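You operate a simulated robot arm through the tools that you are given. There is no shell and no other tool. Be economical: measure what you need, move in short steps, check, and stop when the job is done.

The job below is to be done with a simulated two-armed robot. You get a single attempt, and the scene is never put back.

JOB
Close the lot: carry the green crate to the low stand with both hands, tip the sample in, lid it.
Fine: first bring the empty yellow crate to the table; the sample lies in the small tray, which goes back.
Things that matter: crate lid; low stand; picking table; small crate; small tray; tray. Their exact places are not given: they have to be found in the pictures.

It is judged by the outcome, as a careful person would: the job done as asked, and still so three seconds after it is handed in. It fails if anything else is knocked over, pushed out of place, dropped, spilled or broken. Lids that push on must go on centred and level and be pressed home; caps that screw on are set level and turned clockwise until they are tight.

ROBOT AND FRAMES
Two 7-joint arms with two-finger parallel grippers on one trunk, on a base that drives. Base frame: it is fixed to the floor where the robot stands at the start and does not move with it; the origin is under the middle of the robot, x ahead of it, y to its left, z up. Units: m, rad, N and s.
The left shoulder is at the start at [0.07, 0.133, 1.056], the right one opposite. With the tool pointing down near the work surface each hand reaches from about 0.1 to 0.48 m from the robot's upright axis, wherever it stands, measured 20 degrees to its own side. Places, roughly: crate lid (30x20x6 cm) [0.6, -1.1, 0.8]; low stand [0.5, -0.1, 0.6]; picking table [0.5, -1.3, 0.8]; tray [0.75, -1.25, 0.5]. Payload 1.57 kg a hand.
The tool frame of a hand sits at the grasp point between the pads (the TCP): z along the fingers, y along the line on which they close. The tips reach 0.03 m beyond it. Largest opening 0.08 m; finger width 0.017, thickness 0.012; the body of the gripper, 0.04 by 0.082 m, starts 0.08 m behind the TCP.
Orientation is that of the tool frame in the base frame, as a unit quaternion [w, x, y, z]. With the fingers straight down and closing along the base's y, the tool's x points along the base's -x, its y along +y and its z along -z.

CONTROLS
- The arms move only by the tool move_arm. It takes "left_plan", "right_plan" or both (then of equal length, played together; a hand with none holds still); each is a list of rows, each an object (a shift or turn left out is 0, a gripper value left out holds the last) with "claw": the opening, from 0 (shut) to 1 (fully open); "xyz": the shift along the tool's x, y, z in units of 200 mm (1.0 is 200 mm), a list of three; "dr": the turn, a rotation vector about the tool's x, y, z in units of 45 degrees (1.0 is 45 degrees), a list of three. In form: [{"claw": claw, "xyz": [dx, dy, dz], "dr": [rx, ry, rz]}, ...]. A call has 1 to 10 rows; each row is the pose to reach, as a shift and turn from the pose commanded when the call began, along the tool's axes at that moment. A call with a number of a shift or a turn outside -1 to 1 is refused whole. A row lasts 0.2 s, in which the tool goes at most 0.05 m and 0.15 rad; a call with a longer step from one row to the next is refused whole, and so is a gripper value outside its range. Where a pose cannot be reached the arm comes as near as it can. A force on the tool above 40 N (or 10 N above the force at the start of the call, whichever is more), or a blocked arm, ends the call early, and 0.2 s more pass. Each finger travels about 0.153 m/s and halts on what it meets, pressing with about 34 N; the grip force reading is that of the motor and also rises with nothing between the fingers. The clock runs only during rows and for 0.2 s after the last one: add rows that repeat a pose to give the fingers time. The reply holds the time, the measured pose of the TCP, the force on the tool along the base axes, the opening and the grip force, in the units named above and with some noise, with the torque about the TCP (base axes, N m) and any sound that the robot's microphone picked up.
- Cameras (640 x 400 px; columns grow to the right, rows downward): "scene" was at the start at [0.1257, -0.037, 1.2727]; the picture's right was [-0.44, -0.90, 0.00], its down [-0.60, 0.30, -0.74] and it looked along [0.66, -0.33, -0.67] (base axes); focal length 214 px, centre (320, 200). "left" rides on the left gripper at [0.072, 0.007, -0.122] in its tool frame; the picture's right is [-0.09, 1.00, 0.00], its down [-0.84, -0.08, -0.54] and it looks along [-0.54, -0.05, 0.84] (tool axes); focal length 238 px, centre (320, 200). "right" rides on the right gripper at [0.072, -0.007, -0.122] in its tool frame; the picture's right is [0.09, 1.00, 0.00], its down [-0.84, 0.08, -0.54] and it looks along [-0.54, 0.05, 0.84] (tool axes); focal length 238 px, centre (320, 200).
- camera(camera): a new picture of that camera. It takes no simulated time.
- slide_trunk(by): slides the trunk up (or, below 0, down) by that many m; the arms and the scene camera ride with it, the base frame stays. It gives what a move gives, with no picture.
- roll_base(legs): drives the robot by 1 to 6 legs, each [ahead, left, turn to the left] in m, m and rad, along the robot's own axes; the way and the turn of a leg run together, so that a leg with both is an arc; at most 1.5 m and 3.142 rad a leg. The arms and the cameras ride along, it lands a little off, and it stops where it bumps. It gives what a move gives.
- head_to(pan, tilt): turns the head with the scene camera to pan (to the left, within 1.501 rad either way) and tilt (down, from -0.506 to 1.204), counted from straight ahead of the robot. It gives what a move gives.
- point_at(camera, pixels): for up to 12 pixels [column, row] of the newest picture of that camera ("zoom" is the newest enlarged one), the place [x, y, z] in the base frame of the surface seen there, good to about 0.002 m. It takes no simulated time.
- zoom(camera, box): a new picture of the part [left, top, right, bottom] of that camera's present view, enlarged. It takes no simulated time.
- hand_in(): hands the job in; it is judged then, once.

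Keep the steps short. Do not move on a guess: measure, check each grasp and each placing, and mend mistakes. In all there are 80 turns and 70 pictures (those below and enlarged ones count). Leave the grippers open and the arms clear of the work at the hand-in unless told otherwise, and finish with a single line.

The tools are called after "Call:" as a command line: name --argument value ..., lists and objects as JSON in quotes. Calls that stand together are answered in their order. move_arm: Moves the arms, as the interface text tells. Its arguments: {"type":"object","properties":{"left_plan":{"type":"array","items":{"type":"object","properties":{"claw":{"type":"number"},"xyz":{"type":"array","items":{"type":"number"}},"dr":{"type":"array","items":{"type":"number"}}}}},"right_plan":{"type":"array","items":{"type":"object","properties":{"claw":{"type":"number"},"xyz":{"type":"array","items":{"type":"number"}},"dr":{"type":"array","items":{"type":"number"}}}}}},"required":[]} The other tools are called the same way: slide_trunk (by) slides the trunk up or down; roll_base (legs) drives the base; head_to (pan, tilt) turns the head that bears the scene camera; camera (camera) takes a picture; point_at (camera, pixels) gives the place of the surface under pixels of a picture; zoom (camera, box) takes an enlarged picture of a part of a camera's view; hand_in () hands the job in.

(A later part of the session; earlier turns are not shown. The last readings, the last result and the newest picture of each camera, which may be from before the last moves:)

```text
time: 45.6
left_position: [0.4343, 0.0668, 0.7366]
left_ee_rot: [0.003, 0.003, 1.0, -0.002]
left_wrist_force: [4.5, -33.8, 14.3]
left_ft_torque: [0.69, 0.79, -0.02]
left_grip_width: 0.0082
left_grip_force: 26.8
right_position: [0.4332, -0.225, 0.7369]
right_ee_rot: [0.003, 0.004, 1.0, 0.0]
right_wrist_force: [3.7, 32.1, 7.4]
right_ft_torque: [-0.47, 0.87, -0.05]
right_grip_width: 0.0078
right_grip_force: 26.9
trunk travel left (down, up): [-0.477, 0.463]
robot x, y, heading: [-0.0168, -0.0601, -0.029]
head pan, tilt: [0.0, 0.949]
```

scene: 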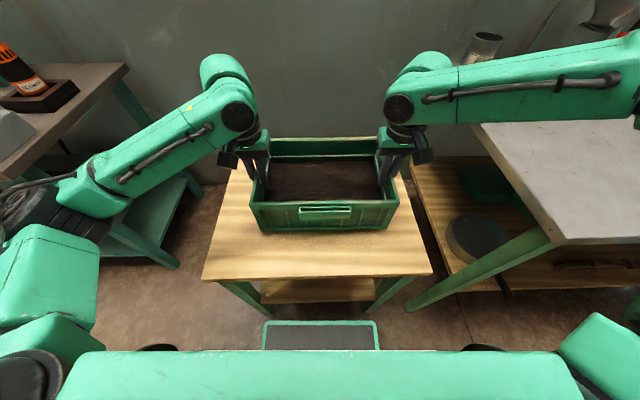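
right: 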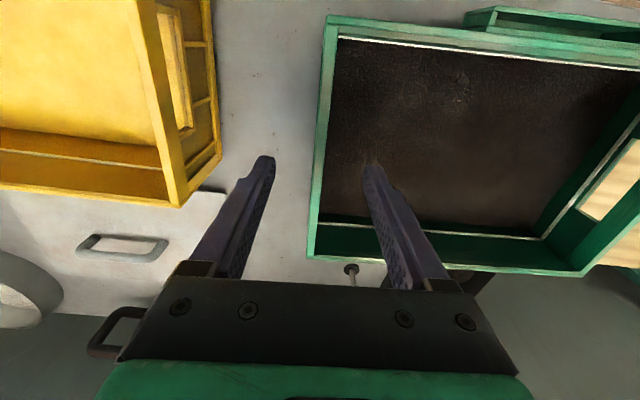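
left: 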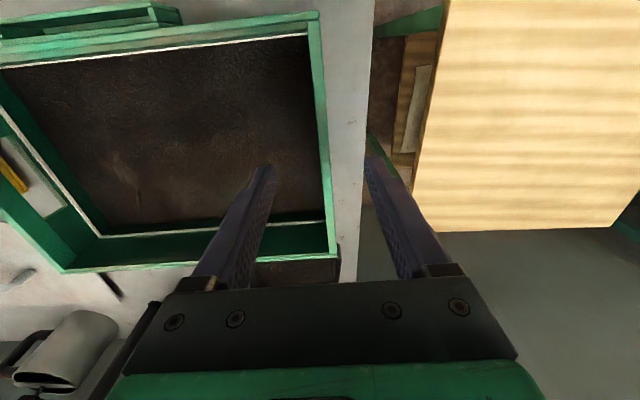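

Contact now. I ease the outward pull, open partly, and rise 0.2 m.

Call:
move_arm --left_plan '[{"xyz": [0, -0.008, 0]}, {"claw": 0.5, "xyz": [0, -0.008, 0]}, {"xyz": [0, -0.008, 0]}, {"xyz": [0, -0.008, -0.2]}, {"xyz": [0, -0.008, -0.4]}, {"xyz": [0, -0.008, -0.6]}, {"xyz": [0, -0.008, -0.8]}, {"xyz": [0, -0.008, -1.0]}]' --right_plan '[{"xyz": [0, 0.008, 0]}, {"claw": 0.5, "xyz": [0, 0.008, 0]}, {"xyz": [0, 0.008, 0]}, {"xyz": [0, 0.008, -0.2]}, {"xyz": [0, 0.008, -0.4]}, {"xyz": [0, 0.008, -0.6]}, {"xyz": [0, 0.008, -0.8]}, {"xyz": [0, 0.008, -1.0]}]'

Call:
camera --camera "scene"

```text
time: 47.4
left_position: [0.4347, 0.0634, 0.9354]
left_ee_rot: [0.0, 0.004, 1.0, 0.002]
left_wrist_force: [0.2, 0.2, 0.8]
left_ft_torque: [0.01, 0.0, 0.01]
left_grip_width: 0.0401
left_grip_force: 0.1
right_position: [0.4326, -0.2285, 0.9338]
right_ee_rot: [-0.001, 0.004, 1.0, -0.002]
right_wrist_force: [0.4, -0.8, 0.0]
right_ft_torque: [0.04, 0.02, 0.0]
right_grip_width: 0.04
right_grip_force: 0.1
trunk travel left (down, up): [-0.477, 0.463]
robot x, y, heading: [-0.0149, -0.0579, -0.029]
head pan, tilt: [0.0, 0.949]
```

```text
46 pictures are left
```

scene: 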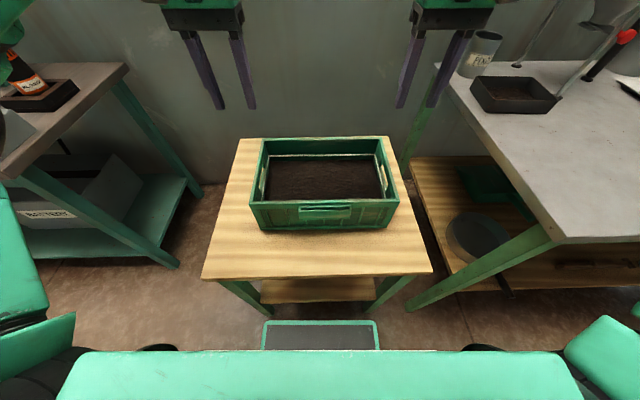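

The green crate stands on the stand. I now look closely at the small tray and at the things on the lower shelf.

Call:
point_at --camera "scene" --pixels '[[250, 205], [264, 141], [382, 139], [398, 203], [325, 185], [485, 185], [478, 235], [320, 139], [324, 202]]'

Call:
head_to --pan -0.7 --tilt 0.75

Call:
zoom --camera "scene" --box '[180, 80, 500, 280]'

```text
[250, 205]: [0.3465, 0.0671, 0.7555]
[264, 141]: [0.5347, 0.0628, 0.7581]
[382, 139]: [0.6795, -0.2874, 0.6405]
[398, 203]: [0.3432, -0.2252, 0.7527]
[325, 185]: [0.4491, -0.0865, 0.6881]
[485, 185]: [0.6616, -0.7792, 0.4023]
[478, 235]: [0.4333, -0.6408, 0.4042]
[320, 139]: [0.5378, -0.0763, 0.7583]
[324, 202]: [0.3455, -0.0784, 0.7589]
```

```text
time: 48.5
left_position: [0.4358, 0.0641, 0.9342]
left_ee_rot: [0.0, 0.003, 1.0, 0.002]
left_wrist_force: [0.3, 0.2, 0.5]
left_ft_torque: [-0.02, -0.02, 0.0]
left_grip_width: 0.04
left_grip_force: 0.0
right_position: [0.4332, -0.2264, 0.9326]
right_ee_rot: [-0.001, 0.004, 1.0, -0.002]
right_wrist_force: [0.5, -0.5, 0.4]
right_ft_torque: [0.0, -0.03, 0.03]
right_grip_width: 0.04
right_grip_force: 0.0
trunk travel left (down, up): [-0.477, 0.463]
robot x, y, heading: [-0.0178, -0.0591, -0.032]
head pan, tilt: [-0.7, 0.75]
```

```text
2.00 times, centred on (340, 180) of scene
```

zoom: 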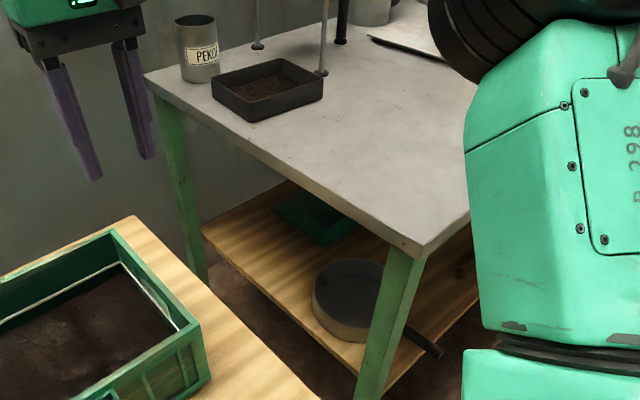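

The small tray on the table (rim z≈0.835) holds the granular sample. The green tray on the shelf is empty and isn't needed. I raise the trunk, back off, drive right and face the table, staying out for now.

Call:
slide_trunk --by 0.2

Call:
roll_base --legs '[[-0.12, 0, 0.03], [0, -0.7, 0]]'

Call:
head_to --pan 0.0 --tilt 0.8

Call:
camera --camera "scene"

```text
time: 50.6
left_position: [0.4361, 0.0643, 1.1351]
left_ee_rot: [0.0, 0.004, 1.0, 0.002]
left_wrist_force: [0.6, 0.4, 0.5]
left_ft_torque: [0.03, 0.01, 0.0]
left_grip_width: 0.0402
left_grip_force: 0.1
right_position: [0.4346, -0.2273, 1.1332]
right_ee_rot: [-0.002, 0.005, 1.0, -0.002]
right_wrist_force: [-0.6, -0.6, 0.1]
right_ft_torque: [-0.03, -0.01, -0.01]
right_grip_width: 0.0398
right_grip_force: 0.1
trunk travel left (down, up): [-0.677, 0.263]
robot x, y, heading: [-0.017, -0.0591, -0.029]
head pan, tilt: [-0.7, 0.75]
```

```text
time: 55.3
left_position: [0.312, -0.6189, 1.1342]
left_ee_rot: [0.001, -0.012, 1.0, 0.002]
left_wrist_force: [-0.5, -0.1, 0.1]
left_ft_torque: [0.05, -0.05, -0.02]
left_grip_width: 0.0399
left_grip_force: 0.1
right_position: [0.3174, -0.9109, 1.1332]
right_ee_rot: [0.0, -0.011, 1.0, -0.002]
right_wrist_force: [0.8, 0.3, 0.0]
right_ft_torque: [-0.02, -0.01, -0.02]
right_grip_width: 0.04
right_grip_force: 0.1
trunk travel left (down, up): [-0.677, 0.263]
robot x, y, heading: [-0.1352, -0.7566, -0.003]
head pan, tilt: [-0.7, 0.75]
```

```text
time: 56.4
left_position: [0.3108, -0.6208, 1.1344]
left_ee_rot: [-0.001, -0.011, 1.0, 0.002]
left_wrist_force: [-0.5, -0.2, 0.3]
left_ft_torque: [0.04, 0.05, 0.01]
left_grip_width: 0.0399
left_grip_force: 0.2
right_position: [0.3183, -0.9113, 1.1337]
right_ee_rot: [-0.001, -0.01, 1.0, -0.002]
right_wrist_force: [0.3, -0.4, 0.0]
right_ft_torque: [0.0, 0.02, -0.02]
right_grip_width: 0.0399
right_grip_force: 0.0
trunk travel left (down, up): [-0.677, 0.263]
robot x, y, heading: [-0.1353, -0.7555, -0.001]
head pan, tilt: [0.0, 0.799]
```

```text
44 pictures are left
```

scene: 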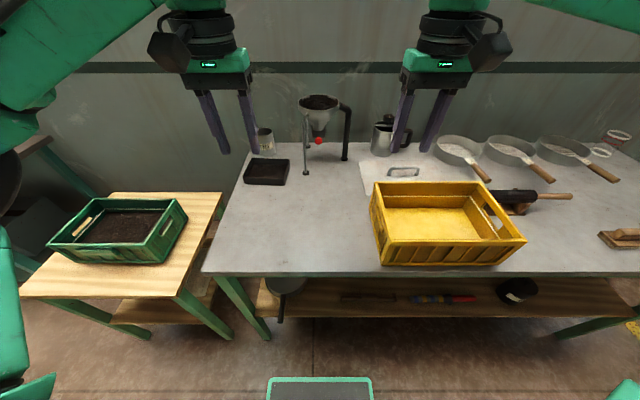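

Call:
zoom --camera "scene" --box '[220, 90, 428, 220]'

Call:
point_at --camera "scene" --pixels '[[318, 100], [305, 173], [345, 158], [322, 141], [225, 290], [320, 290], [320, 382], [265, 137], [363, 195], [245, 180], [287, 185], [403, 172]]'

```text
3.08 times, centred on (324, 155) of scene
```

zoom: 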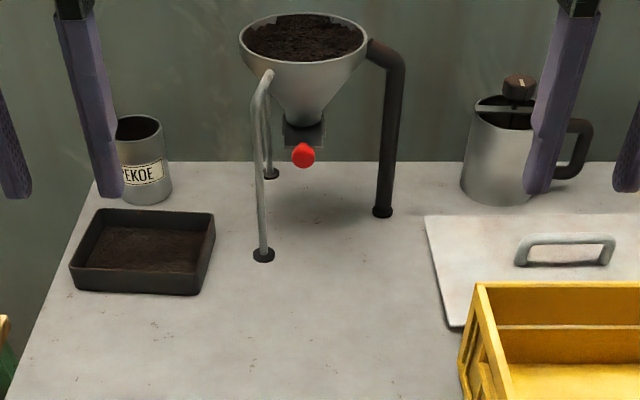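

```text
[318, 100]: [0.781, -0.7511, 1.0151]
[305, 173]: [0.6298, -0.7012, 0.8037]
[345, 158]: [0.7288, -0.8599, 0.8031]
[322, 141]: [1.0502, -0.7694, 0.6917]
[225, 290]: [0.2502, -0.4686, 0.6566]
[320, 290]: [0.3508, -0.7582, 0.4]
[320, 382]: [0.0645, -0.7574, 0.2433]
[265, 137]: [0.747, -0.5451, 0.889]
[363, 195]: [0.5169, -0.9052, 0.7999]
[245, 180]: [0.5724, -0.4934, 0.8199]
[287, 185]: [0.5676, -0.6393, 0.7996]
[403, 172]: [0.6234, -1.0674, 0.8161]
```

Call:
point_at --camera "zoom" --pixels '[[72, 265], [200, 273], [96, 209], [212, 213], [140, 269], [140, 273], [140, 262], [140, 245], [568, 237], [445, 328], [427, 217], [530, 255]]'

Call:
roll_base --legs '[[0.15, 0, 0]]'

```text
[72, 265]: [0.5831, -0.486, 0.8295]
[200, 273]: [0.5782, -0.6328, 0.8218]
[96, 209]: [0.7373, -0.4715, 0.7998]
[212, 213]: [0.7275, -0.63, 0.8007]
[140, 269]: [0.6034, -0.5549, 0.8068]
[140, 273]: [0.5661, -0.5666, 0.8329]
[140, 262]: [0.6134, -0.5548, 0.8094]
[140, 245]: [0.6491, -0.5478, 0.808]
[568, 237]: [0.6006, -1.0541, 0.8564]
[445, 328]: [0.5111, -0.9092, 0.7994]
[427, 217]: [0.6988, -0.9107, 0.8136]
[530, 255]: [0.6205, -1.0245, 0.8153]
```

```text
time: 57.8
left_position: [0.4617, -0.62, 1.1359]
left_ee_rot: [0.001, -0.011, 1.0, 0.002]
left_wrist_force: [-0.7, 0.4, 1.0]
left_ft_torque: [0.0, 0.0, 0.03]
left_grip_width: 0.0401
left_grip_force: 0.1
right_position: [0.4689, -0.911, 1.1343]
right_ee_rot: [0.0, -0.011, 1.0, -0.002]
right_wrist_force: [0.8, -0.3, 0.4]
right_ft_torque: [0.02, -0.01, 0.04]
right_grip_width: 0.0401
right_grip_force: 0.0
trunk travel left (down, up): [-0.677, 0.263]
robot x, y, heading: [0.0159, -0.7541, -0.002]
head pan, tilt: [0.0, 0.799]
```

The tray's front wall is at x≈0.569, y from -0.486 to -0.637. The robot isn't close enough yet. Its platform (z 0.24) passes under the shelf (z 0.40), so I creep ahead 0.08 m.

Call:
roll_base --legs '[[0.08, 0, 0]]'

Call:
head_to --pan 0.3 --tilt 1.15

Call:
camera --camera "scene"

```text
time: 58.8
left_position: [0.5396, -0.6203, 1.1355]
left_ee_rot: [0.0, -0.011, 1.0, 0.001]
left_wrist_force: [-0.4, 0.1, 0.1]
left_ft_torque: [-0.01, 0.01, -0.02]
left_grip_width: 0.0399
left_grip_force: 0.0
right_position: [0.546, -0.9114, 1.1342]
right_ee_rot: [0.002, -0.01, 1.0, -0.001]
right_wrist_force: [-0.9, -0.5, -0.2]
right_ft_torque: [0.01, 0.01, 0.02]
right_grip_width: 0.0399
right_grip_force: 0.1
trunk travel left (down, up): [-0.677, 0.263]
robot x, y, heading: [0.0896, -0.7555, -0.0]
head pan, tilt: [0.0, 0.799]
```

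```text
time: 59.6
left_position: [0.5419, -0.6213, 1.1338]
left_ee_rot: [0.0, -0.012, 1.0, 0.002]
left_wrist_force: [0.1, 0.4, 0.0]
left_ft_torque: [0.01, -0.01, 0.0]
left_grip_width: 0.0401
left_grip_force: 0.0
right_position: [0.5488, -0.9114, 1.1333]
right_ee_rot: [-0.001, -0.01, 1.0, -0.002]
right_wrist_force: [1.3, -0.9, 0.8]
right_ft_torque: [-0.02, 0.0, -0.02]
right_grip_width: 0.0402
right_grip_force: 0.1
trunk travel left (down, up): [-0.677, 0.263]
robot x, y, heading: [0.0947, -0.7554, -0.006]
head pan, tilt: [0.3, 1.15]
```

```text
42 pictures are left
```

scene: 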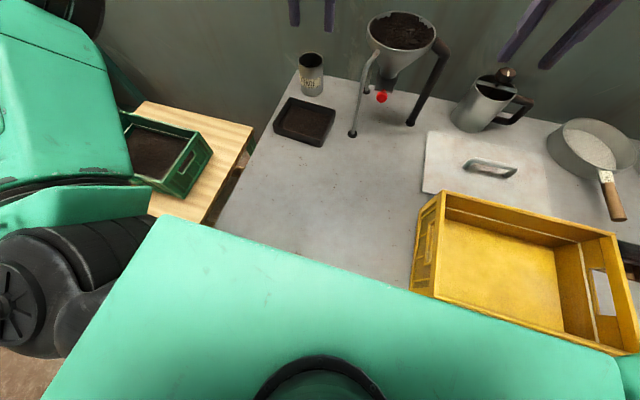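

No bump. Next I turn the left hand a quarter turn about its own axis in two calls, so that the fingers close front-to-back across the tray's front wall. I stay high.

Call:
move_arm --left_plan '[{"claw": 0.5, "xyz": [0, 0.05, 0], "dr": [0, 0, -0.167]}, {"xyz": [0, 0.1, 0], "dr": [0, 0, -0.333]}, {"xyz": [0, 0.15, 0], "dr": [0, 0, -0.5]}, {"xyz": [0, 0.2, 0], "dr": [0, 0, -0.667]}, {"xyz": [0, 0.25, 0], "dr": [0, 0, -0.833]}, {"xyz": [0, 0.29, 0], "dr": [0, 0, -1.0]}]'

Call:
move_arm --left_plan '[{"dr": [0, 0, -0.167]}, {"dr": [0, 0, -0.333]}, {"dr": [0, 0, -0.5]}, {"dr": [0, 0, -0.667]}, {"dr": [0, 0, -0.833]}, {"dr": [0, 0, -0.975]}]'

```text
time: 61.0
left_position: [0.539, -0.5604, 1.1357]
left_ee_rot: [0.001, -0.394, 0.919, 0.0]
left_wrist_force: [-0.2, -0.5, 0.1]
left_ft_torque: [-0.03, -0.04, 0.02]
left_grip_width: 0.0398
left_grip_force: 0.1
right_position: [0.5479, -0.9116, 1.1339]
right_ee_rot: [0.001, -0.011, 1.0, -0.002]
right_wrist_force: [0.4, -1.0, -0.3]
right_ft_torque: [0.01, 0.01, 0.0]
right_grip_width: 0.0401
right_grip_force: 0.0
trunk travel left (down, up): [-0.677, 0.263]
robot x, y, heading: [0.0917, -0.7543, 0.0]
head pan, tilt: [0.3, 1.15]
```

```text
time: 62.5
left_position: [0.5402, -0.5614, 1.1355]
left_ee_rot: [0.0, 0.708, -0.706, -0.001]
left_wrist_force: [-0.1, 0.0, -0.5]
left_ft_torque: [-0.03, 0.01, 0.0]
left_grip_width: 0.04
left_grip_force: 0.0
right_position: [0.5476, -0.9115, 1.1342]
right_ee_rot: [-0.001, -0.011, 1.0, -0.002]
right_wrist_force: [-0.9, 0.4, -0.2]
right_ft_torque: [0.01, 0.02, -0.01]
right_grip_width: 0.0398
right_grip_force: 0.1
trunk travel left (down, up): [-0.677, 0.263]
robot x, y, heading: [0.0881, -0.7569, 0.001]
head pan, tilt: [0.3, 1.15]
```

The hand is turned as wanted. I move it over the tray's front wall and go down 0.2 m, still above the rim, then look.

Call:
move_arm --left_plan '[{"claw": 0.5, "xyz": [0.008, -0.145, 0.0]}, {"xyz": [0.008, -0.145, 0.2]}, {"xyz": [0.008, -0.145, 0.4]}, {"xyz": [0.008, -0.145, 0.6]}, {"xyz": [0.008, -0.145, 0.8]}, {"xyz": [0.008, -0.145, 1.0]}, {"xyz": [0.008, -0.145, 1.0]}]'

Call:
camera --camera "left"

Call:
head_to --pan 0.3 --tilt 0.85

Call:
camera --camera "scene"

```text
time: 64.0
left_position: [0.5694, -0.562, 0.9338]
left_ee_rot: [-0.001, 0.708, -0.706, -0.002]
left_wrist_force: [0.4, -0.9, 0.0]
left_ft_torque: [0.0, 0.0, 0.03]
left_grip_width: 0.0398
left_grip_force: 0.0
right_position: [0.5476, -0.9115, 1.1341]
right_ee_rot: [0.0, -0.01, 1.0, -0.001]
right_wrist_force: [0.4, 0.0, 0.0]
right_ft_torque: [0.01, 0.0, -0.02]
right_grip_width: 0.0401
right_grip_force: 0.1
trunk travel left (down, up): [-0.677, 0.263]
robot x, y, heading: [0.0922, -0.7512, -0.002]
head pan, tilt: [0.3, 1.15]
```

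```text
41 pictures are left
```

left: 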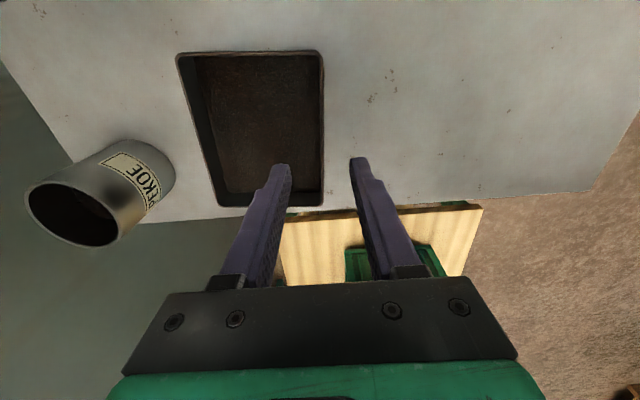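

```text
time: 64.8
left_position: [0.5689, -0.5621, 0.9349]
left_ee_rot: [-0.001, 0.709, -0.706, -0.001]
left_wrist_force: [0.3, -0.2, 0.3]
left_ft_torque: [0.0, -0.01, -0.02]
left_grip_width: 0.0401
left_grip_force: 0.1
right_position: [0.549, -0.9119, 1.1331]
right_ee_rot: [-0.001, -0.01, 1.0, -0.002]
right_wrist_force: [0.0, 0.1, -0.5]
right_ft_torque: [0.0, -0.01, 0.03]
right_grip_width: 0.0398
right_grip_force: 0.1
trunk travel left (down, up): [-0.677, 0.263]
robot x, y, heading: [0.0934, -0.7544, 0.001]
head pan, tilt: [0.3, 0.85]
```

```text
40 pictures are left
```

scene: 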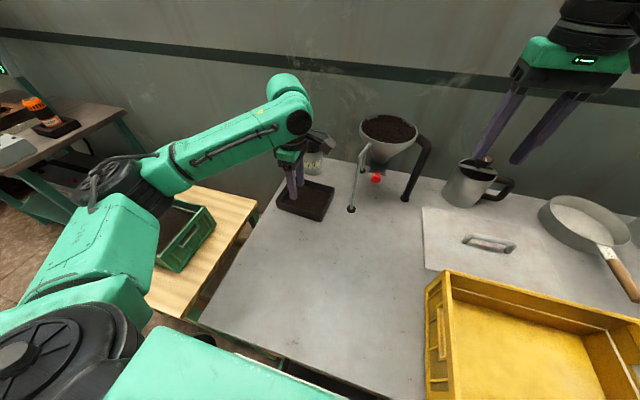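

It reaches. I measure the tray's rim from the hand camera for an exact grip.

Call:
point_at --camera "left" --pixels '[[323, 60], [322, 130], [321, 200], [316, 130], [312, 130], [178, 60], [188, 120], [223, 205], [320, 52], [265, 120], [250, 180], [322, 160]]'

Call:
zoom --camera "left" --box '[160, 30, 400, 230]'

```text
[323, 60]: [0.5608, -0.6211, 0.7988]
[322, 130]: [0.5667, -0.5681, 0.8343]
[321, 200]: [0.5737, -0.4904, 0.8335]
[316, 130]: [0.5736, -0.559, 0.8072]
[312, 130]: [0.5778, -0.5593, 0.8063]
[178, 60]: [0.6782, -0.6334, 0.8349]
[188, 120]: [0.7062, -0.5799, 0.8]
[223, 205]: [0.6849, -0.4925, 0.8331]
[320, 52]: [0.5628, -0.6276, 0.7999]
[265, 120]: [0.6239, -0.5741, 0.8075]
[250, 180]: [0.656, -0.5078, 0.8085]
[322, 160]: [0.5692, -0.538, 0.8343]
```

```text
2.00 times, centred on (280, 130) of left
```

zoom: 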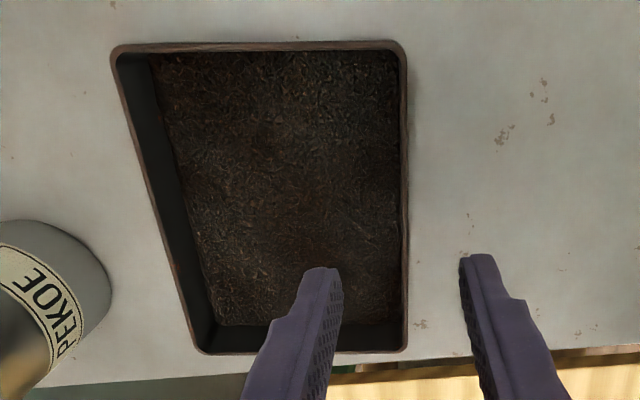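

The wall's midpoint is at (0.568,-0.563) and the tray is turned about -0.07 rad. I match that, lower until the tips are just above the tray floor, and close.

Call:
move_arm --left_plan '[{"xyz": [0, 0.005, 0.1], "dr": [0, 0, 0.09]}, {"xyz": [0, 0.005, 0.25], "dr": [0, 0, 0.09]}, {"xyz": [0, 0.005, 0.4], "dr": [0, 0, 0.09]}, {"xyz": [0, 0.005, 0.46], "dr": [0, 0, 0.09]}, {"xyz": [0, 0.005, 0.46], "dr": [0, 0, 0.09]}, {"claw": 0, "xyz": [0, 0.005, 0.46], "dr": [0, 0, 0.09]}, {"xyz": [0, 0.005, 0.46], "dr": [0, 0, 0.09]}, {"xyz": [0, 0.005, 0.46], "dr": [0, 0, 0.09]}]'

Call:
zoom --camera "left" --box '[160, 30, 400, 230]'

```text
time: 66.7
left_position: [0.5693, -0.5623, 0.8433]
left_ee_rot: [0.001, -0.683, 0.731, 0.001]
left_wrist_force: [0.9, -0.2, -0.2]
left_ft_torque: [-0.05, 0.0, -0.02]
left_grip_width: 0.0025
left_grip_force: 24.0
right_position: [0.5483, -0.9124, 1.1338]
right_ee_rot: [-0.001, -0.011, 1.0, -0.003]
right_wrist_force: [-0.3, 0.5, 0.6]
right_ft_torque: [-0.02, 0.02, -0.01]
right_grip_width: 0.0401
right_grip_force: 0.1
trunk travel left (down, up): [-0.677, 0.263]
robot x, y, heading: [0.0956, -0.7555, 0.002]
head pan, tilt: [0.3, 0.85]
```

```text
2.00 times, centred on (280, 130) of left
```

zoom: 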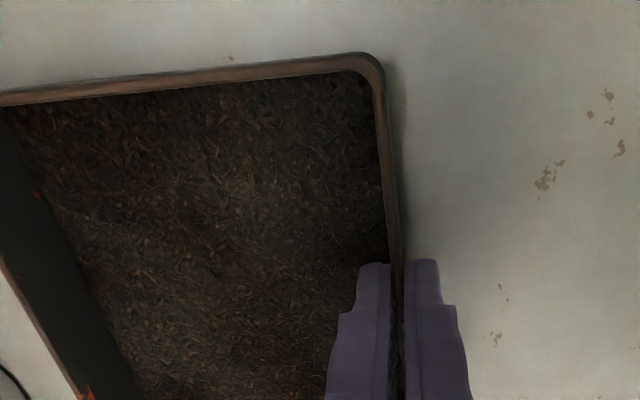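

It's gripped, with a thin wall of about 2.5 mm between the pads. I lift 4 cm and check that the tray hangs level and doesn't slip.

Call:
move_arm --left_plan '[{"xyz": [0, 0, -0.05]}, {"xyz": [0, 0, -0.1]}, {"xyz": [0, 0, -0.15]}, {"xyz": [0, 0, -0.2]}, {"xyz": [0, 0, -0.2]}]'

Call:
zoom --camera "scene" --box '[220, 90, 400, 240]'

```text
time: 67.8
left_position: [0.5687, -0.5626, 0.8827]
left_ee_rot: [0.001, -0.682, 0.731, 0.001]
left_wrist_force: [0.3, -1.4, -1.5]
left_ft_torque: [0.01, 0.05, 0.02]
left_grip_width: 0.0024
left_grip_force: 24.1
right_position: [0.5501, -0.9124, 1.1336]
right_ee_rot: [-0.002, -0.01, 1.0, -0.002]
right_wrist_force: [0.2, -0.6, 0.7]
right_ft_torque: [0.0, 0.03, -0.01]
right_grip_width: 0.0402
right_grip_force: 0.1
trunk travel left (down, up): [-0.677, 0.263]
robot x, y, heading: [0.0929, -0.755, 0.001]
head pan, tilt: [0.3, 0.85]
```

```text
2.67 times, centred on (310, 165) of scene
```

zoom: 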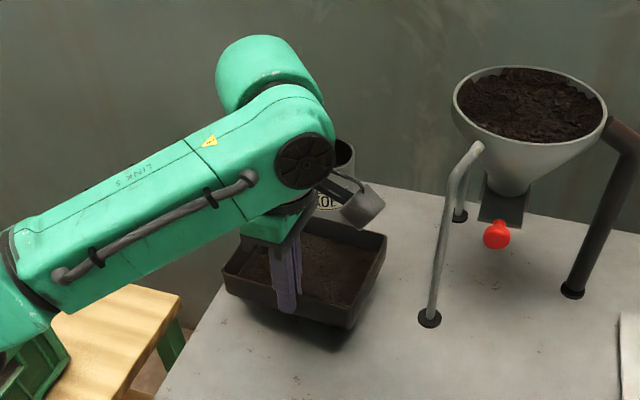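

The tray is held level (about 1.5 N). I raise it with the trunk and drive back, then left, towards the green crate.

Call:
slide_trunk --by 0.12

Call:
roll_base --legs '[[-0.145, 0, 0], [0, 0.605, 0]]'

Call:
head_to --pan 0.0 --tilt 1.0

Call:
camera --camera "scene"

```text
time: 69.3
left_position: [0.5687, -0.5628, 1.0031]
left_ee_rot: [0.002, -0.682, 0.731, 0.001]
left_wrist_force: [-0.3, 0.5, -0.4]
left_ft_torque: [0.02, 0.08, 0.05]
left_grip_width: 0.0022
left_grip_force: 24.1
right_position: [0.5497, -0.9117, 1.2531]
right_ee_rot: [-0.001, -0.011, 1.0, -0.002]
right_wrist_force: [0.4, -0.2, 0.3]
right_ft_torque: [-0.01, -0.03, -0.01]
right_grip_width: 0.04
right_grip_force: 0.1
trunk travel left (down, up): [-0.797, 0.143]
robot x, y, heading: [0.0931, -0.7574, -0.0]
head pan, tilt: [0.3, 0.85]
```

```text
time: 73.8
left_position: [0.4203, 0.0556, 1.0037]
left_ee_rot: [0.002, -0.684, 0.729, 0.002]
left_wrist_force: [-0.4, 0.5, -0.7]
left_ft_torque: [-0.05, 0.07, -0.01]
left_grip_width: 0.0025
left_grip_force: 24.0
right_position: [0.4011, -0.2926, 1.2521]
right_ee_rot: [-0.002, -0.012, 1.0, -0.001]
right_wrist_force: [-0.3, 0.2, -0.4]
right_ft_torque: [0.03, -0.03, 0.03]
right_grip_width: 0.0401
right_grip_force: 0.1
trunk travel left (down, up): [-0.797, 0.143]
robot x, y, heading: [-0.0555, -0.1402, 0.001]
head pan, tilt: [0.3, 0.85]
```

```text
time: 74.6
left_position: [0.4206, 0.0563, 1.0021]
left_ee_rot: [0.001, -0.684, 0.729, 0.001]
left_wrist_force: [-0.5, -0.7, -1.4]
left_ft_torque: [0.01, 0.06, 0.01]
left_grip_width: 0.0023
left_grip_force: 23.4
right_position: [0.401, -0.2915, 1.2545]
right_ee_rot: [-0.001, -0.012, 1.0, -0.001]
right_wrist_force: [0.5, -0.6, 0.2]
right_ft_torque: [0.01, -0.02, 0.0]
right_grip_width: 0.0399
right_grip_force: 0.0
trunk travel left (down, up): [-0.797, 0.143]
robot x, y, heading: [-0.054, -0.1382, 0.003]
head pan, tilt: [0.0, 1.0]
```

```text
36 pictures are left
```

scene: 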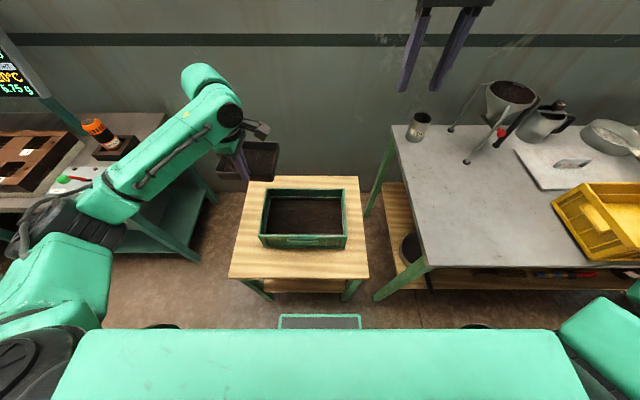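

The tray is still level at (0.42,0.056). I move it over the crate so the pouring edge will be inside, then lower the trunk.

Call:
move_arm --left_plan '[{"xyz": [0.16, 0.026, 0]}, {"xyz": [0.32, 0.052, 0]}, {"xyz": [0.48, 0.078, 0]}, {"xyz": [0.64, 0.104, 0]}, {"xyz": [0.79, 0.128, 0]}, {"xyz": [0.79, 0.128, 0]}]'

Call:
slide_trunk --by -0.12

Call:
camera --camera "scene"

```text
time: 76.0
left_position: [0.3837, -0.0981, 1.0008]
left_ee_rot: [0.001, -0.684, 0.729, 0.001]
left_wrist_force: [-0.9, -0.1, -1.7]
left_ft_torque: [-0.01, 0.07, -0.01]
left_grip_width: 0.0028
left_grip_force: 23.8
right_position: [0.4008, -0.292, 1.2532]
right_ee_rot: [-0.001, -0.012, 1.0, -0.002]
right_wrist_force: [0.4, 0.0, -0.3]
right_ft_torque: [0.01, 0.0, -0.01]
right_grip_width: 0.0403
right_grip_force: 0.1
trunk travel left (down, up): [-0.797, 0.143]
robot x, y, heading: [-0.0548, -0.1401, 0.003]
head pan, tilt: [0.0, 1.0]
```

```text
time: 77.5
left_position: [0.3828, -0.0992, 0.8815]
left_ee_rot: [0.0, -0.684, 0.73, 0.002]
left_wrist_force: [0.0, 0.2, -0.8]
left_ft_torque: [0.01, 0.09, -0.01]
left_grip_width: 0.0025
left_grip_force: 24.3
right_position: [0.4012, -0.2933, 1.1337]
right_ee_rot: [-0.001, -0.012, 1.0, -0.002]
right_wrist_force: [-0.4, -0.6, 0.4]
right_ft_torque: [0.04, 0.01, -0.01]
right_grip_width: 0.0402
right_grip_force: 0.0
trunk travel left (down, up): [-0.677, 0.263]
robot x, y, heading: [-0.0565, -0.1378, -0.0]
head pan, tilt: [0.0, 1.0]
```

```text
35 pictures are left
```

scene: 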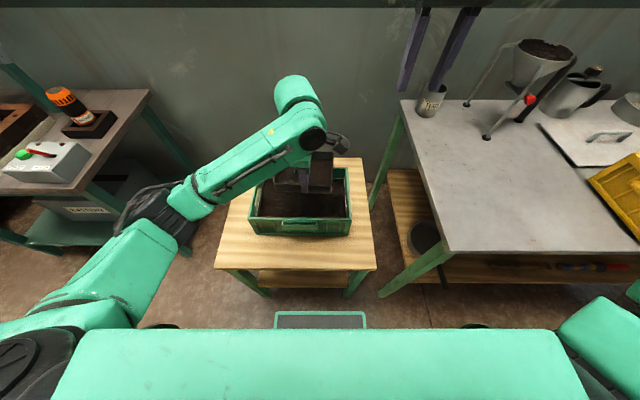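

The tray is over the crate (TCP at 0.383,-0.099,0.88). I tip it 45° about its front-to-back axis with the left edge going down.

Call:
move_arm --left_plan '[{"dr": [0, 0.167, 0]}, {"dr": [0, 0.333, 0]}, {"dr": [0, 0.5, 0]}, {"dr": [0, 0.667, 0]}, {"dr": [0, 0.833, 0]}, {"dr": [0, 1.0, 0]}, {"dr": [0, 1.0, 0]}]'

Call:
zoom --camera "scene" --box '[200, 60, 400, 260]'

```text
time: 79.1
left_position: [0.3838, -0.099, 0.8812]
left_ee_rot: [-0.279, -0.632, 0.674, -0.261]
left_wrist_force: [-0.7, -0.7, -1.7]
left_ft_torque: [0.0, 0.08, 0.0]
left_grip_width: 0.0024
left_grip_force: 24.3
right_position: [0.4003, -0.2932, 1.1324]
right_ee_rot: [-0.001, -0.012, 1.0, -0.003]
right_wrist_force: [0.3, 0.9, -0.1]
right_ft_torque: [-0.02, 0.02, -0.02]
right_grip_width: 0.04
right_grip_force: 0.0
trunk travel left (down, up): [-0.677, 0.263]
robot x, y, heading: [-0.0566, -0.1384, 0.004]
head pan, tilt: [0.0, 1.0]
```

```text
2.00 times, centred on (300, 160) of scene
```

zoom: 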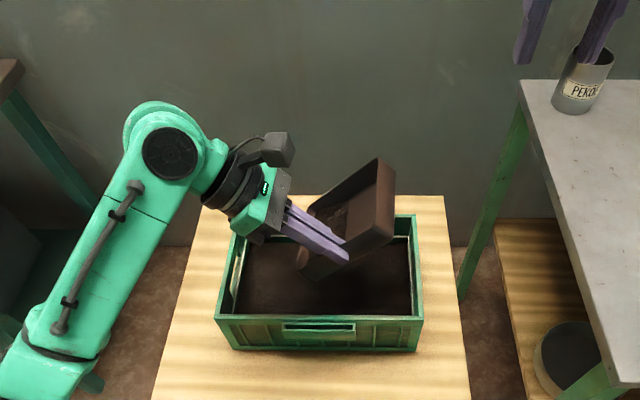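

The pouring edge is inside the crate and the pose works well. I tip another 45°.

Call:
move_arm --left_plan '[{"dr": [0, 0.167, 0]}, {"dr": [0, 0.333, 0]}, {"dr": [0, 0.5, 0]}, {"dr": [0, 0.667, 0]}, {"dr": [0, 0.833, 0]}, {"dr": [0, 1.0, 0]}, {"dr": [0, 1.0, 0]}, {"dr": [0, 1.0, 0]}]'

Call:
zoom --camera "scene" --box '[200, 60, 400, 260]'

```text
time: 80.9
left_position: [0.3832, -0.0986, 0.8812]
left_ee_rot: [-0.516, -0.483, 0.517, -0.483]
left_wrist_force: [-0.4, 0.7, -1.3]
left_ft_torque: [0.02, 0.05, 0.01]
left_grip_width: 0.0024
left_grip_force: 24.4
right_position: [0.4018, -0.2921, 1.1335]
right_ee_rot: [-0.001, -0.012, 1.0, -0.003]
right_wrist_force: [0.2, 0.0, -0.2]
right_ft_torque: [-0.04, -0.01, -0.01]
right_grip_width: 0.04
right_grip_force: 0.0
trunk travel left (down, up): [-0.677, 0.263]
robot x, y, heading: [-0.054, -0.1408, 0.001]
head pan, tilt: [0.0, 1.0]
```

```text
2.00 times, centred on (300, 160) of scene
```

zoom: 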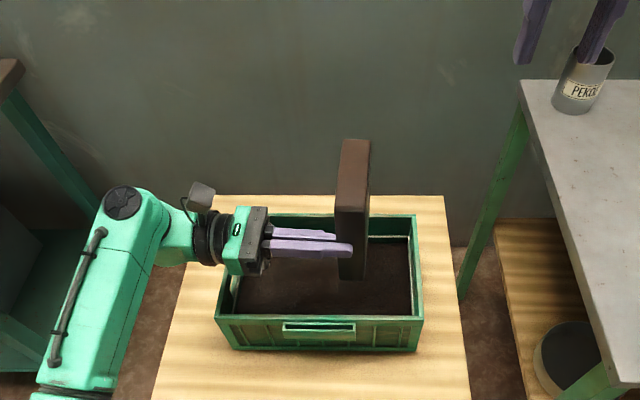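

The sample should be sliding out. To empty it fully I raise 0.06 m so the wrist clears the crate wall, then tip 32° more.

Call:
slide_trunk --by 0.06

Call:
move_arm --left_plan '[{"dr": [0, 0.175, 0]}, {"dr": [0, 0.35, 0]}, {"dr": [0, 0.525, 0]}, {"dr": [0, 0.7, 0]}, {"dr": [0, 0.7, 0]}, {"dr": [0, 0.7, 0]}, {"dr": [0, 0.7, 0]}]'

Call:
zoom --camera "scene" --box '[200, 60, 400, 260]'

Call:
camera --camera "left"

```text
time: 81.9
left_position: [0.3833, -0.0979, 0.9403]
left_ee_rot: [-0.515, -0.485, 0.517, -0.482]
left_wrist_force: [0.6, -0.9, -1.3]
left_ft_torque: [0.01, 0.08, -0.01]
left_grip_width: 0.0024
left_grip_force: 23.8
right_position: [0.4023, -0.2927, 1.1943]
right_ee_rot: [-0.001, -0.012, 1.0, -0.002]
right_wrist_force: [0.6, -0.4, 0.4]
right_ft_torque: [0.01, 0.04, 0.0]
right_grip_width: 0.0401
right_grip_force: 0.0
trunk travel left (down, up): [-0.737, 0.203]
robot x, y, heading: [-0.055, -0.1384, 0.003]
head pan, tilt: [0.0, 1.0]
```

```text
time: 83.5
left_position: [0.3842, -0.0976, 0.9405]
left_ee_rot: [0.636, 0.336, -0.358, 0.596]
left_wrist_force: [0.4, -0.8, -0.4]
left_ft_torque: [0.04, 0.05, -0.02]
left_grip_width: 0.0022
left_grip_force: 23.8
right_position: [0.4018, -0.2935, 1.1935]
right_ee_rot: [-0.002, -0.012, 1.0, -0.002]
right_wrist_force: [0.3, 0.3, 0.1]
right_ft_torque: [-0.01, 0.0, 0.01]
right_grip_width: 0.0403
right_grip_force: 0.0
trunk travel left (down, up): [-0.737, 0.203]
robot x, y, heading: [-0.0586, -0.1353, -0.001]
head pan, tilt: [0.0, 1.0]
```

```text
2.00 times, centred on (300, 160) of scene
```

zoom: 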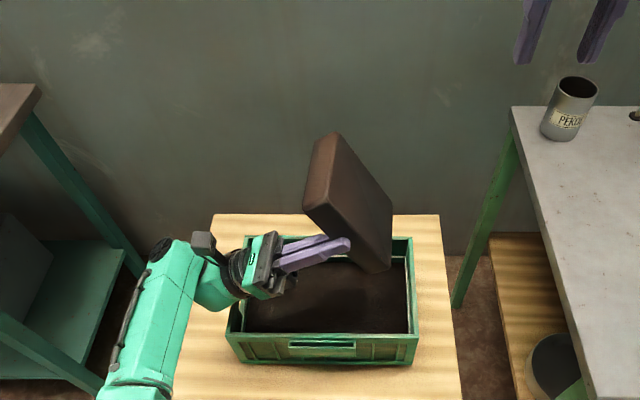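

```text
31 pictures are left
```

left: 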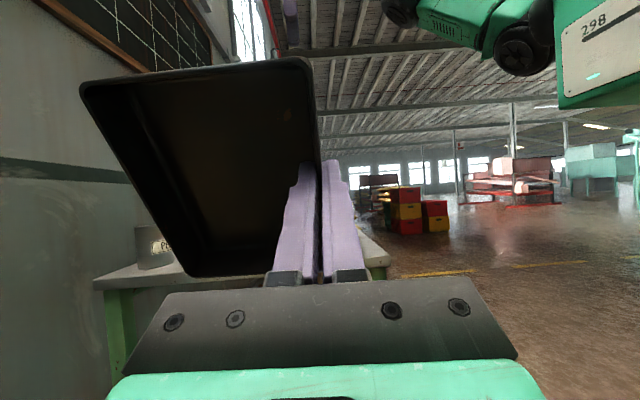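

The hand camera shows the tray is empty. I tip it back upright (31.5° + 45° + 45°).

Call:
move_arm --left_plan '[{"dr": [0, -0.175, 0]}, {"dr": [0, -0.35, 0]}, {"dr": [0, -0.525, 0]}, {"dr": [0, -0.7, 0]}, {"dr": [0, -0.85, 0]}, {"dr": [0, -1.0, 0]}]'

Call:
move_arm --left_plan '[{"dr": [0, -0.167, 0]}, {"dr": [0, -0.333, 0]}, {"dr": [0, -0.5, 0]}, {"dr": [0, -0.667, 0]}, {"dr": [0, -0.833, 0]}, {"dr": [0, -1.0, 0]}]'

Call:
move_arm --left_plan '[{"dr": [0, -0.175, 0]}, {"dr": [0, -0.35, 0]}, {"dr": [0, -0.525, 0]}, {"dr": [0, -0.7, 0]}, {"dr": [0, -0.7, 0]}]'

Call:
slide_trunk --by 0.06

Call:
camera --camera "scene"

```text
time: 84.9
left_position: [0.3837, -0.0992, 0.9409]
left_ee_rot: [-0.45, -0.538, 0.574, -0.422]
left_wrist_force: [1.0, -0.2, -0.9]
left_ft_torque: [0.04, 0.09, -0.01]
left_grip_width: 0.0026
left_grip_force: 23.9
right_position: [0.4001, -0.2922, 1.1931]
right_ee_rot: [-0.001, -0.013, 1.0, -0.002]
right_wrist_force: [0.9, 0.0, -0.2]
right_ft_torque: [0.01, 0.02, -0.02]
right_grip_width: 0.04
right_grip_force: 0.0
trunk travel left (down, up): [-0.737, 0.203]
robot x, y, heading: [-0.053, -0.1381, 0.002]
head pan, tilt: [0.0, 1.0]
```

```text
time: 86.3
left_position: [0.3828, -0.0978, 0.9415]
left_ee_rot: [-0.195, -0.66, 0.702, -0.184]
left_wrist_force: [0.1, -0.5, -0.7]
left_ft_torque: [0.02, 0.03, 0.02]
left_grip_width: 0.0024
left_grip_force: 23.9
right_position: [0.401, -0.2932, 1.1934]
right_ee_rot: [-0.001, -0.013, 1.0, -0.001]
right_wrist_force: [0.7, -1.2, 0.0]
right_ft_torque: [-0.02, -0.01, 0.01]
right_grip_width: 0.04
right_grip_force: 0.0
trunk travel left (down, up): [-0.737, 0.203]
robot x, y, heading: [-0.0557, -0.1411, 0.005]
head pan, tilt: [0.0, 1.0]
```

```text
time: 87.5
left_position: [0.3833, -0.0968, 0.9408]
left_ee_rot: [0.002, -0.684, 0.73, 0.002]
left_wrist_force: [0.4, 0.2, -1.4]
left_ft_torque: [-0.01, 0.06, -0.02]
left_grip_width: 0.0025
left_grip_force: 23.7
right_position: [0.4009, -0.2926, 1.1932]
right_ee_rot: [0.0, -0.012, 1.0, -0.002]
right_wrist_force: [0.0, -0.3, 0.6]
right_ft_torque: [-0.04, 0.0, 0.01]
right_grip_width: 0.0399
right_grip_force: 0.1
trunk travel left (down, up): [-0.737, 0.203]
robot x, y, heading: [-0.0547, -0.1376, 0.003]
head pan, tilt: [0.0, 1.0]
```

```text
time: 88.5
left_position: [0.3838, -0.0995, 1.0001]
left_ee_rot: [0.001, -0.684, 0.73, 0.001]
left_wrist_force: [-0.1, -0.3, 0.0]
left_ft_torque: [0.0, 0.05, 0.04]
left_grip_width: 0.0023
left_grip_force: 23.8
right_position: [0.4015, -0.2935, 1.2536]
right_ee_rot: [-0.001, -0.013, 1.0, -0.002]
right_wrist_force: [-0.4, 0.2, 1.1]
right_ft_torque: [0.01, 0.01, -0.01]
right_grip_width: 0.0402
right_grip_force: 0.1
trunk travel left (down, up): [-0.797, 0.143]
robot x, y, heading: [-0.0565, -0.1403, 0.007]
head pan, tilt: [0.0, 1.0]
```

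```text
30 pictures are left
```

scene: 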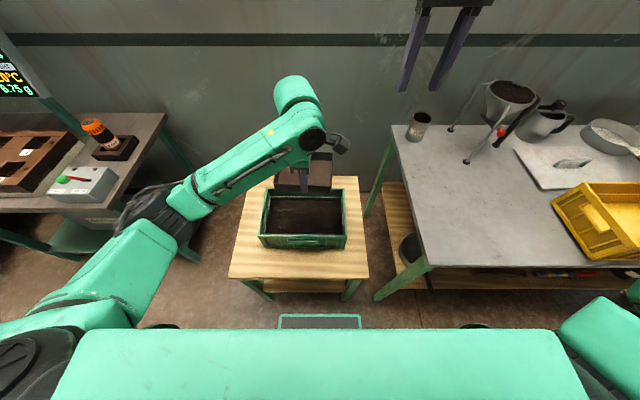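

Now the tray goes back: I reverse the arm shift, then drive right and ahead to the same stance as before.

Call:
move_arm --left_plan '[{"xyz": [-0.16, -0.026, 0]}, {"xyz": [-0.32, -0.052, 0]}, {"xyz": [-0.48, -0.078, 0]}, {"xyz": [-0.64, -0.104, 0]}, {"xyz": [-0.79, -0.128, 0]}, {"xyz": [-0.79, -0.128, 0]}]'

Call:
roll_base --legs '[[0, -0.615, -0.003], [0.148, 0, 0]]'

Call:
head_to --pan 0.3 --tilt 0.85

Call:
camera --camera "scene"

```text
time: 89.9
left_position: [0.4215, 0.0594, 1.0023]
left_ee_rot: [0.002, -0.684, 0.729, 0.001]
left_wrist_force: [0.6, -1.0, -1.0]
left_ft_torque: [-0.05, 0.04, 0.0]
left_grip_width: 0.0022
left_grip_force: 24.0
right_position: [0.4029, -0.2939, 1.2538]
right_ee_rot: [-0.001, -0.013, 1.0, -0.002]
right_wrist_force: [0.0, -0.4, -0.3]
right_ft_torque: [-0.01, 0.0, -0.04]
right_grip_width: 0.04
right_grip_force: 0.1
trunk travel left (down, up): [-0.797, 0.143]
robot x, y, heading: [-0.0575, -0.1377, 0.002]
head pan, tilt: [0.0, 1.0]
```

```text
time: 94.3
left_position: [0.5627, -0.5615, 1.0032]
left_ee_rot: [0.002, -0.676, 0.737, 0.0]
left_wrist_force: [-0.1, 0.0, -0.6]
left_ft_torque: [-0.01, 0.05, 0.0]
left_grip_width: 0.0025
left_grip_force: 23.7
right_position: [0.5365, -0.9118, 1.2551]
right_ee_rot: [0.0, -0.002, 1.0, -0.002]
right_wrist_force: [-0.1, 0.1, 0.3]
right_ft_torque: [0.01, -0.01, 0.0]
right_grip_width: 0.04
right_grip_force: 0.0
trunk travel left (down, up): [-0.797, 0.143]
robot x, y, heading: [0.0853, -0.747, -0.011]
head pan, tilt: [0.0, 1.0]
```

```text
time: 95.1
left_position: [0.5654, -0.5605, 1.0019]
left_ee_rot: [0.001, -0.676, 0.737, 0.002]
left_wrist_force: [0.5, 0.0, -1.6]
left_ft_torque: [0.03, 0.11, 0.0]
left_grip_width: 0.0024
left_grip_force: 23.5
right_position: [0.5416, -0.912, 1.2519]
right_ee_rot: [0.0, -0.002, 1.0, -0.002]
right_wrist_force: [-0.9, -0.3, 0.6]
right_ft_torque: [-0.01, -0.01, -0.01]
right_grip_width: 0.0402
right_grip_force: 0.1
trunk travel left (down, up): [-0.797, 0.143]
robot x, y, heading: [0.0822, -0.7455, -0.019]
head pan, tilt: [0.3, 0.85]
```

```text
29 pictures are left
```

scene: 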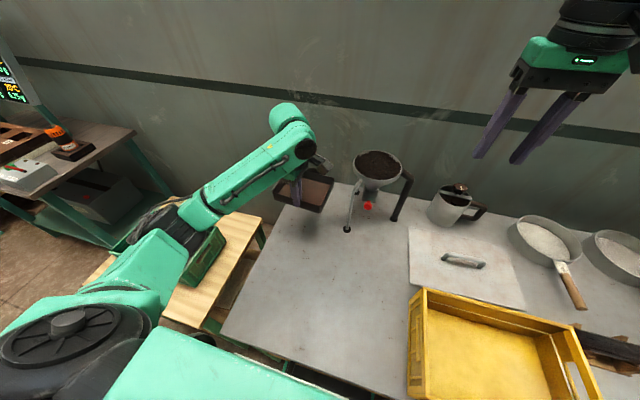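

I'm within 4 mm. I correct position and yaw, lower the trunk 0.12 m and then the last 38 mm with the arm.

Call:
move_arm --left_plan '[{"xyz": [0.008, -0.02, 0], "dr": [0, 0, -0.0235]}, {"xyz": [0.008, -0.02, 0], "dr": [0, 0, -0.0235]}]'

Call:
slide_trunk --by -0.12

```text
time: 95.7
left_position: [0.5704, -0.562, 1.0021]
left_ee_rot: [0.001, -0.683, 0.731, 0.001]
left_wrist_force: [0.4, 1.1, -0.3]
left_ft_torque: [0.03, 0.08, -0.02]
left_grip_width: 0.0023
left_grip_force: 23.8
right_position: [0.5403, -0.9116, 1.254]
right_ee_rot: [-0.001, -0.002, 1.0, -0.001]
right_wrist_force: [0.2, -0.2, 0.7]
right_ft_torque: [0.01, 0.02, -0.01]
right_grip_width: 0.0401
right_grip_force: 0.0
trunk travel left (down, up): [-0.797, 0.143]
robot x, y, heading: [0.0855, -0.7494, -0.014]
head pan, tilt: [0.3, 0.85]
```

```text
time: 97.2
left_position: [0.5691, -0.563, 0.8824]
left_ee_rot: [0.002, -0.683, 0.73, 0.001]
left_wrist_force: [-0.6, 0.5, -1.0]
left_ft_torque: [0.02, 0.06, 0.01]
left_grip_width: 0.0023
left_grip_force: 24.2
right_position: [0.5397, -0.9105, 1.1329]
right_ee_rot: [0.001, -0.002, 1.0, -0.002]
right_wrist_force: [-0.5, 0.8, -1.2]
right_ft_torque: [-0.03, 0.0, 0.03]
right_grip_width: 0.0399
right_grip_force: 0.0
trunk travel left (down, up): [-0.677, 0.263]
robot x, y, heading: [0.0861, -0.7456, -0.013]
head pan, tilt: [0.3, 0.85]
```

Call:
move_arm --left_plan '[{"xyz": [0, 0, 0.08]}, {"xyz": [0, 0, 0.16]}, {"xyz": [0, 0, 0.185]}, {"xyz": [0, 0, 0.196]}, {"xyz": [0, 0, 0.196]}]'

Call:
zoom --camera "scene" --box '[220, 90, 400, 240]'

```text
time: 98.4
left_position: [0.5704, -0.563, 0.8446]
left_ee_rot: [0.002, -0.683, 0.73, 0.001]
left_wrist_force: [1.9, 2.1, 6.0]
left_ft_torque: [0.0, -0.02, 0.01]
left_grip_width: 0.0025
left_grip_force: 23.8
right_position: [0.5393, -0.9127, 1.1335]
right_ee_rot: [0.0, -0.003, 1.0, -0.002]
right_wrist_force: [-0.8, 0.2, 0.0]
right_ft_torque: [0.01, 0.02, 0.01]
right_grip_width: 0.0401
right_grip_force: 0.1
trunk travel left (down, up): [-0.677, 0.263]
robot x, y, heading: [0.0848, -0.7452, -0.014]
head pan, tilt: [0.3, 0.85]
```

```text
2.67 times, centred on (310, 165) of scene
```

zoom: 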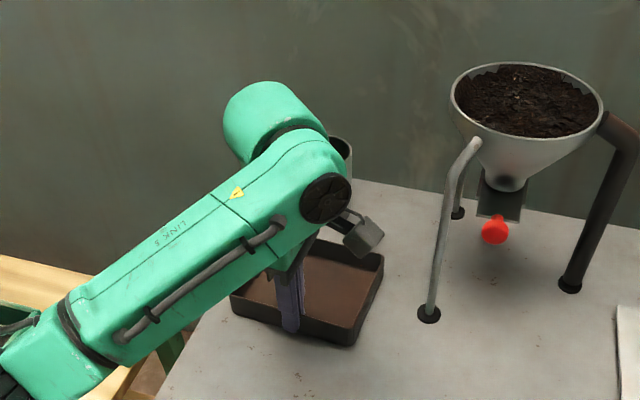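

Touchdown at 6 N. I release, rise, and check the tray's place.

Call:
move_arm --left_plan '[{"claw": 0.4}, {"claw": 0.4}, {"xyz": [0, 0, -0.2]}, {"xyz": [0, 0, -0.4]}, {"xyz": [0, 0, -0.6]}, {"xyz": [0, 0, -0.8]}, {"xyz": [0, 0, -1.0]}]'

Call:
camera --camera "left"

Call:
camera --camera "scene"

```text
time: 100.0
left_position: [0.5661, -0.5617, 1.0442]
left_ee_rot: [0.001, -0.684, 0.73, 0.002]
left_wrist_force: [0.2, 0.0, 0.4]
left_ft_torque: [0.02, -0.03, -0.05]
left_grip_width: 0.032
left_grip_force: 0.0
right_position: [0.5379, -0.9126, 1.1335]
right_ee_rot: [0.0, -0.002, 1.0, -0.001]
right_wrist_force: [0.0, 0.9, 0.0]
right_ft_torque: [0.0, -0.01, 0.0]
right_grip_width: 0.0398
right_grip_force: 0.1
trunk travel left (down, up): [-0.677, 0.263]
robot x, y, heading: [0.083, -0.7494, -0.013]
head pan, tilt: [0.3, 0.85]
```

```text
27 pictures are left
```

left: 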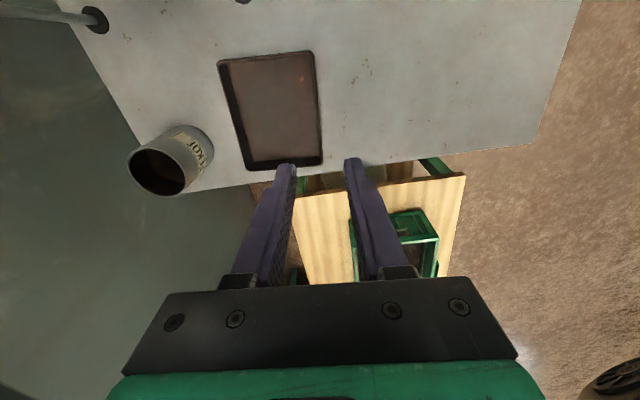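

```text
26 pictures are left
```

scene: 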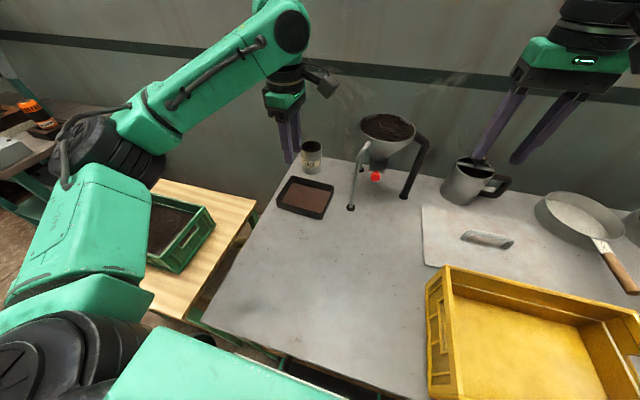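

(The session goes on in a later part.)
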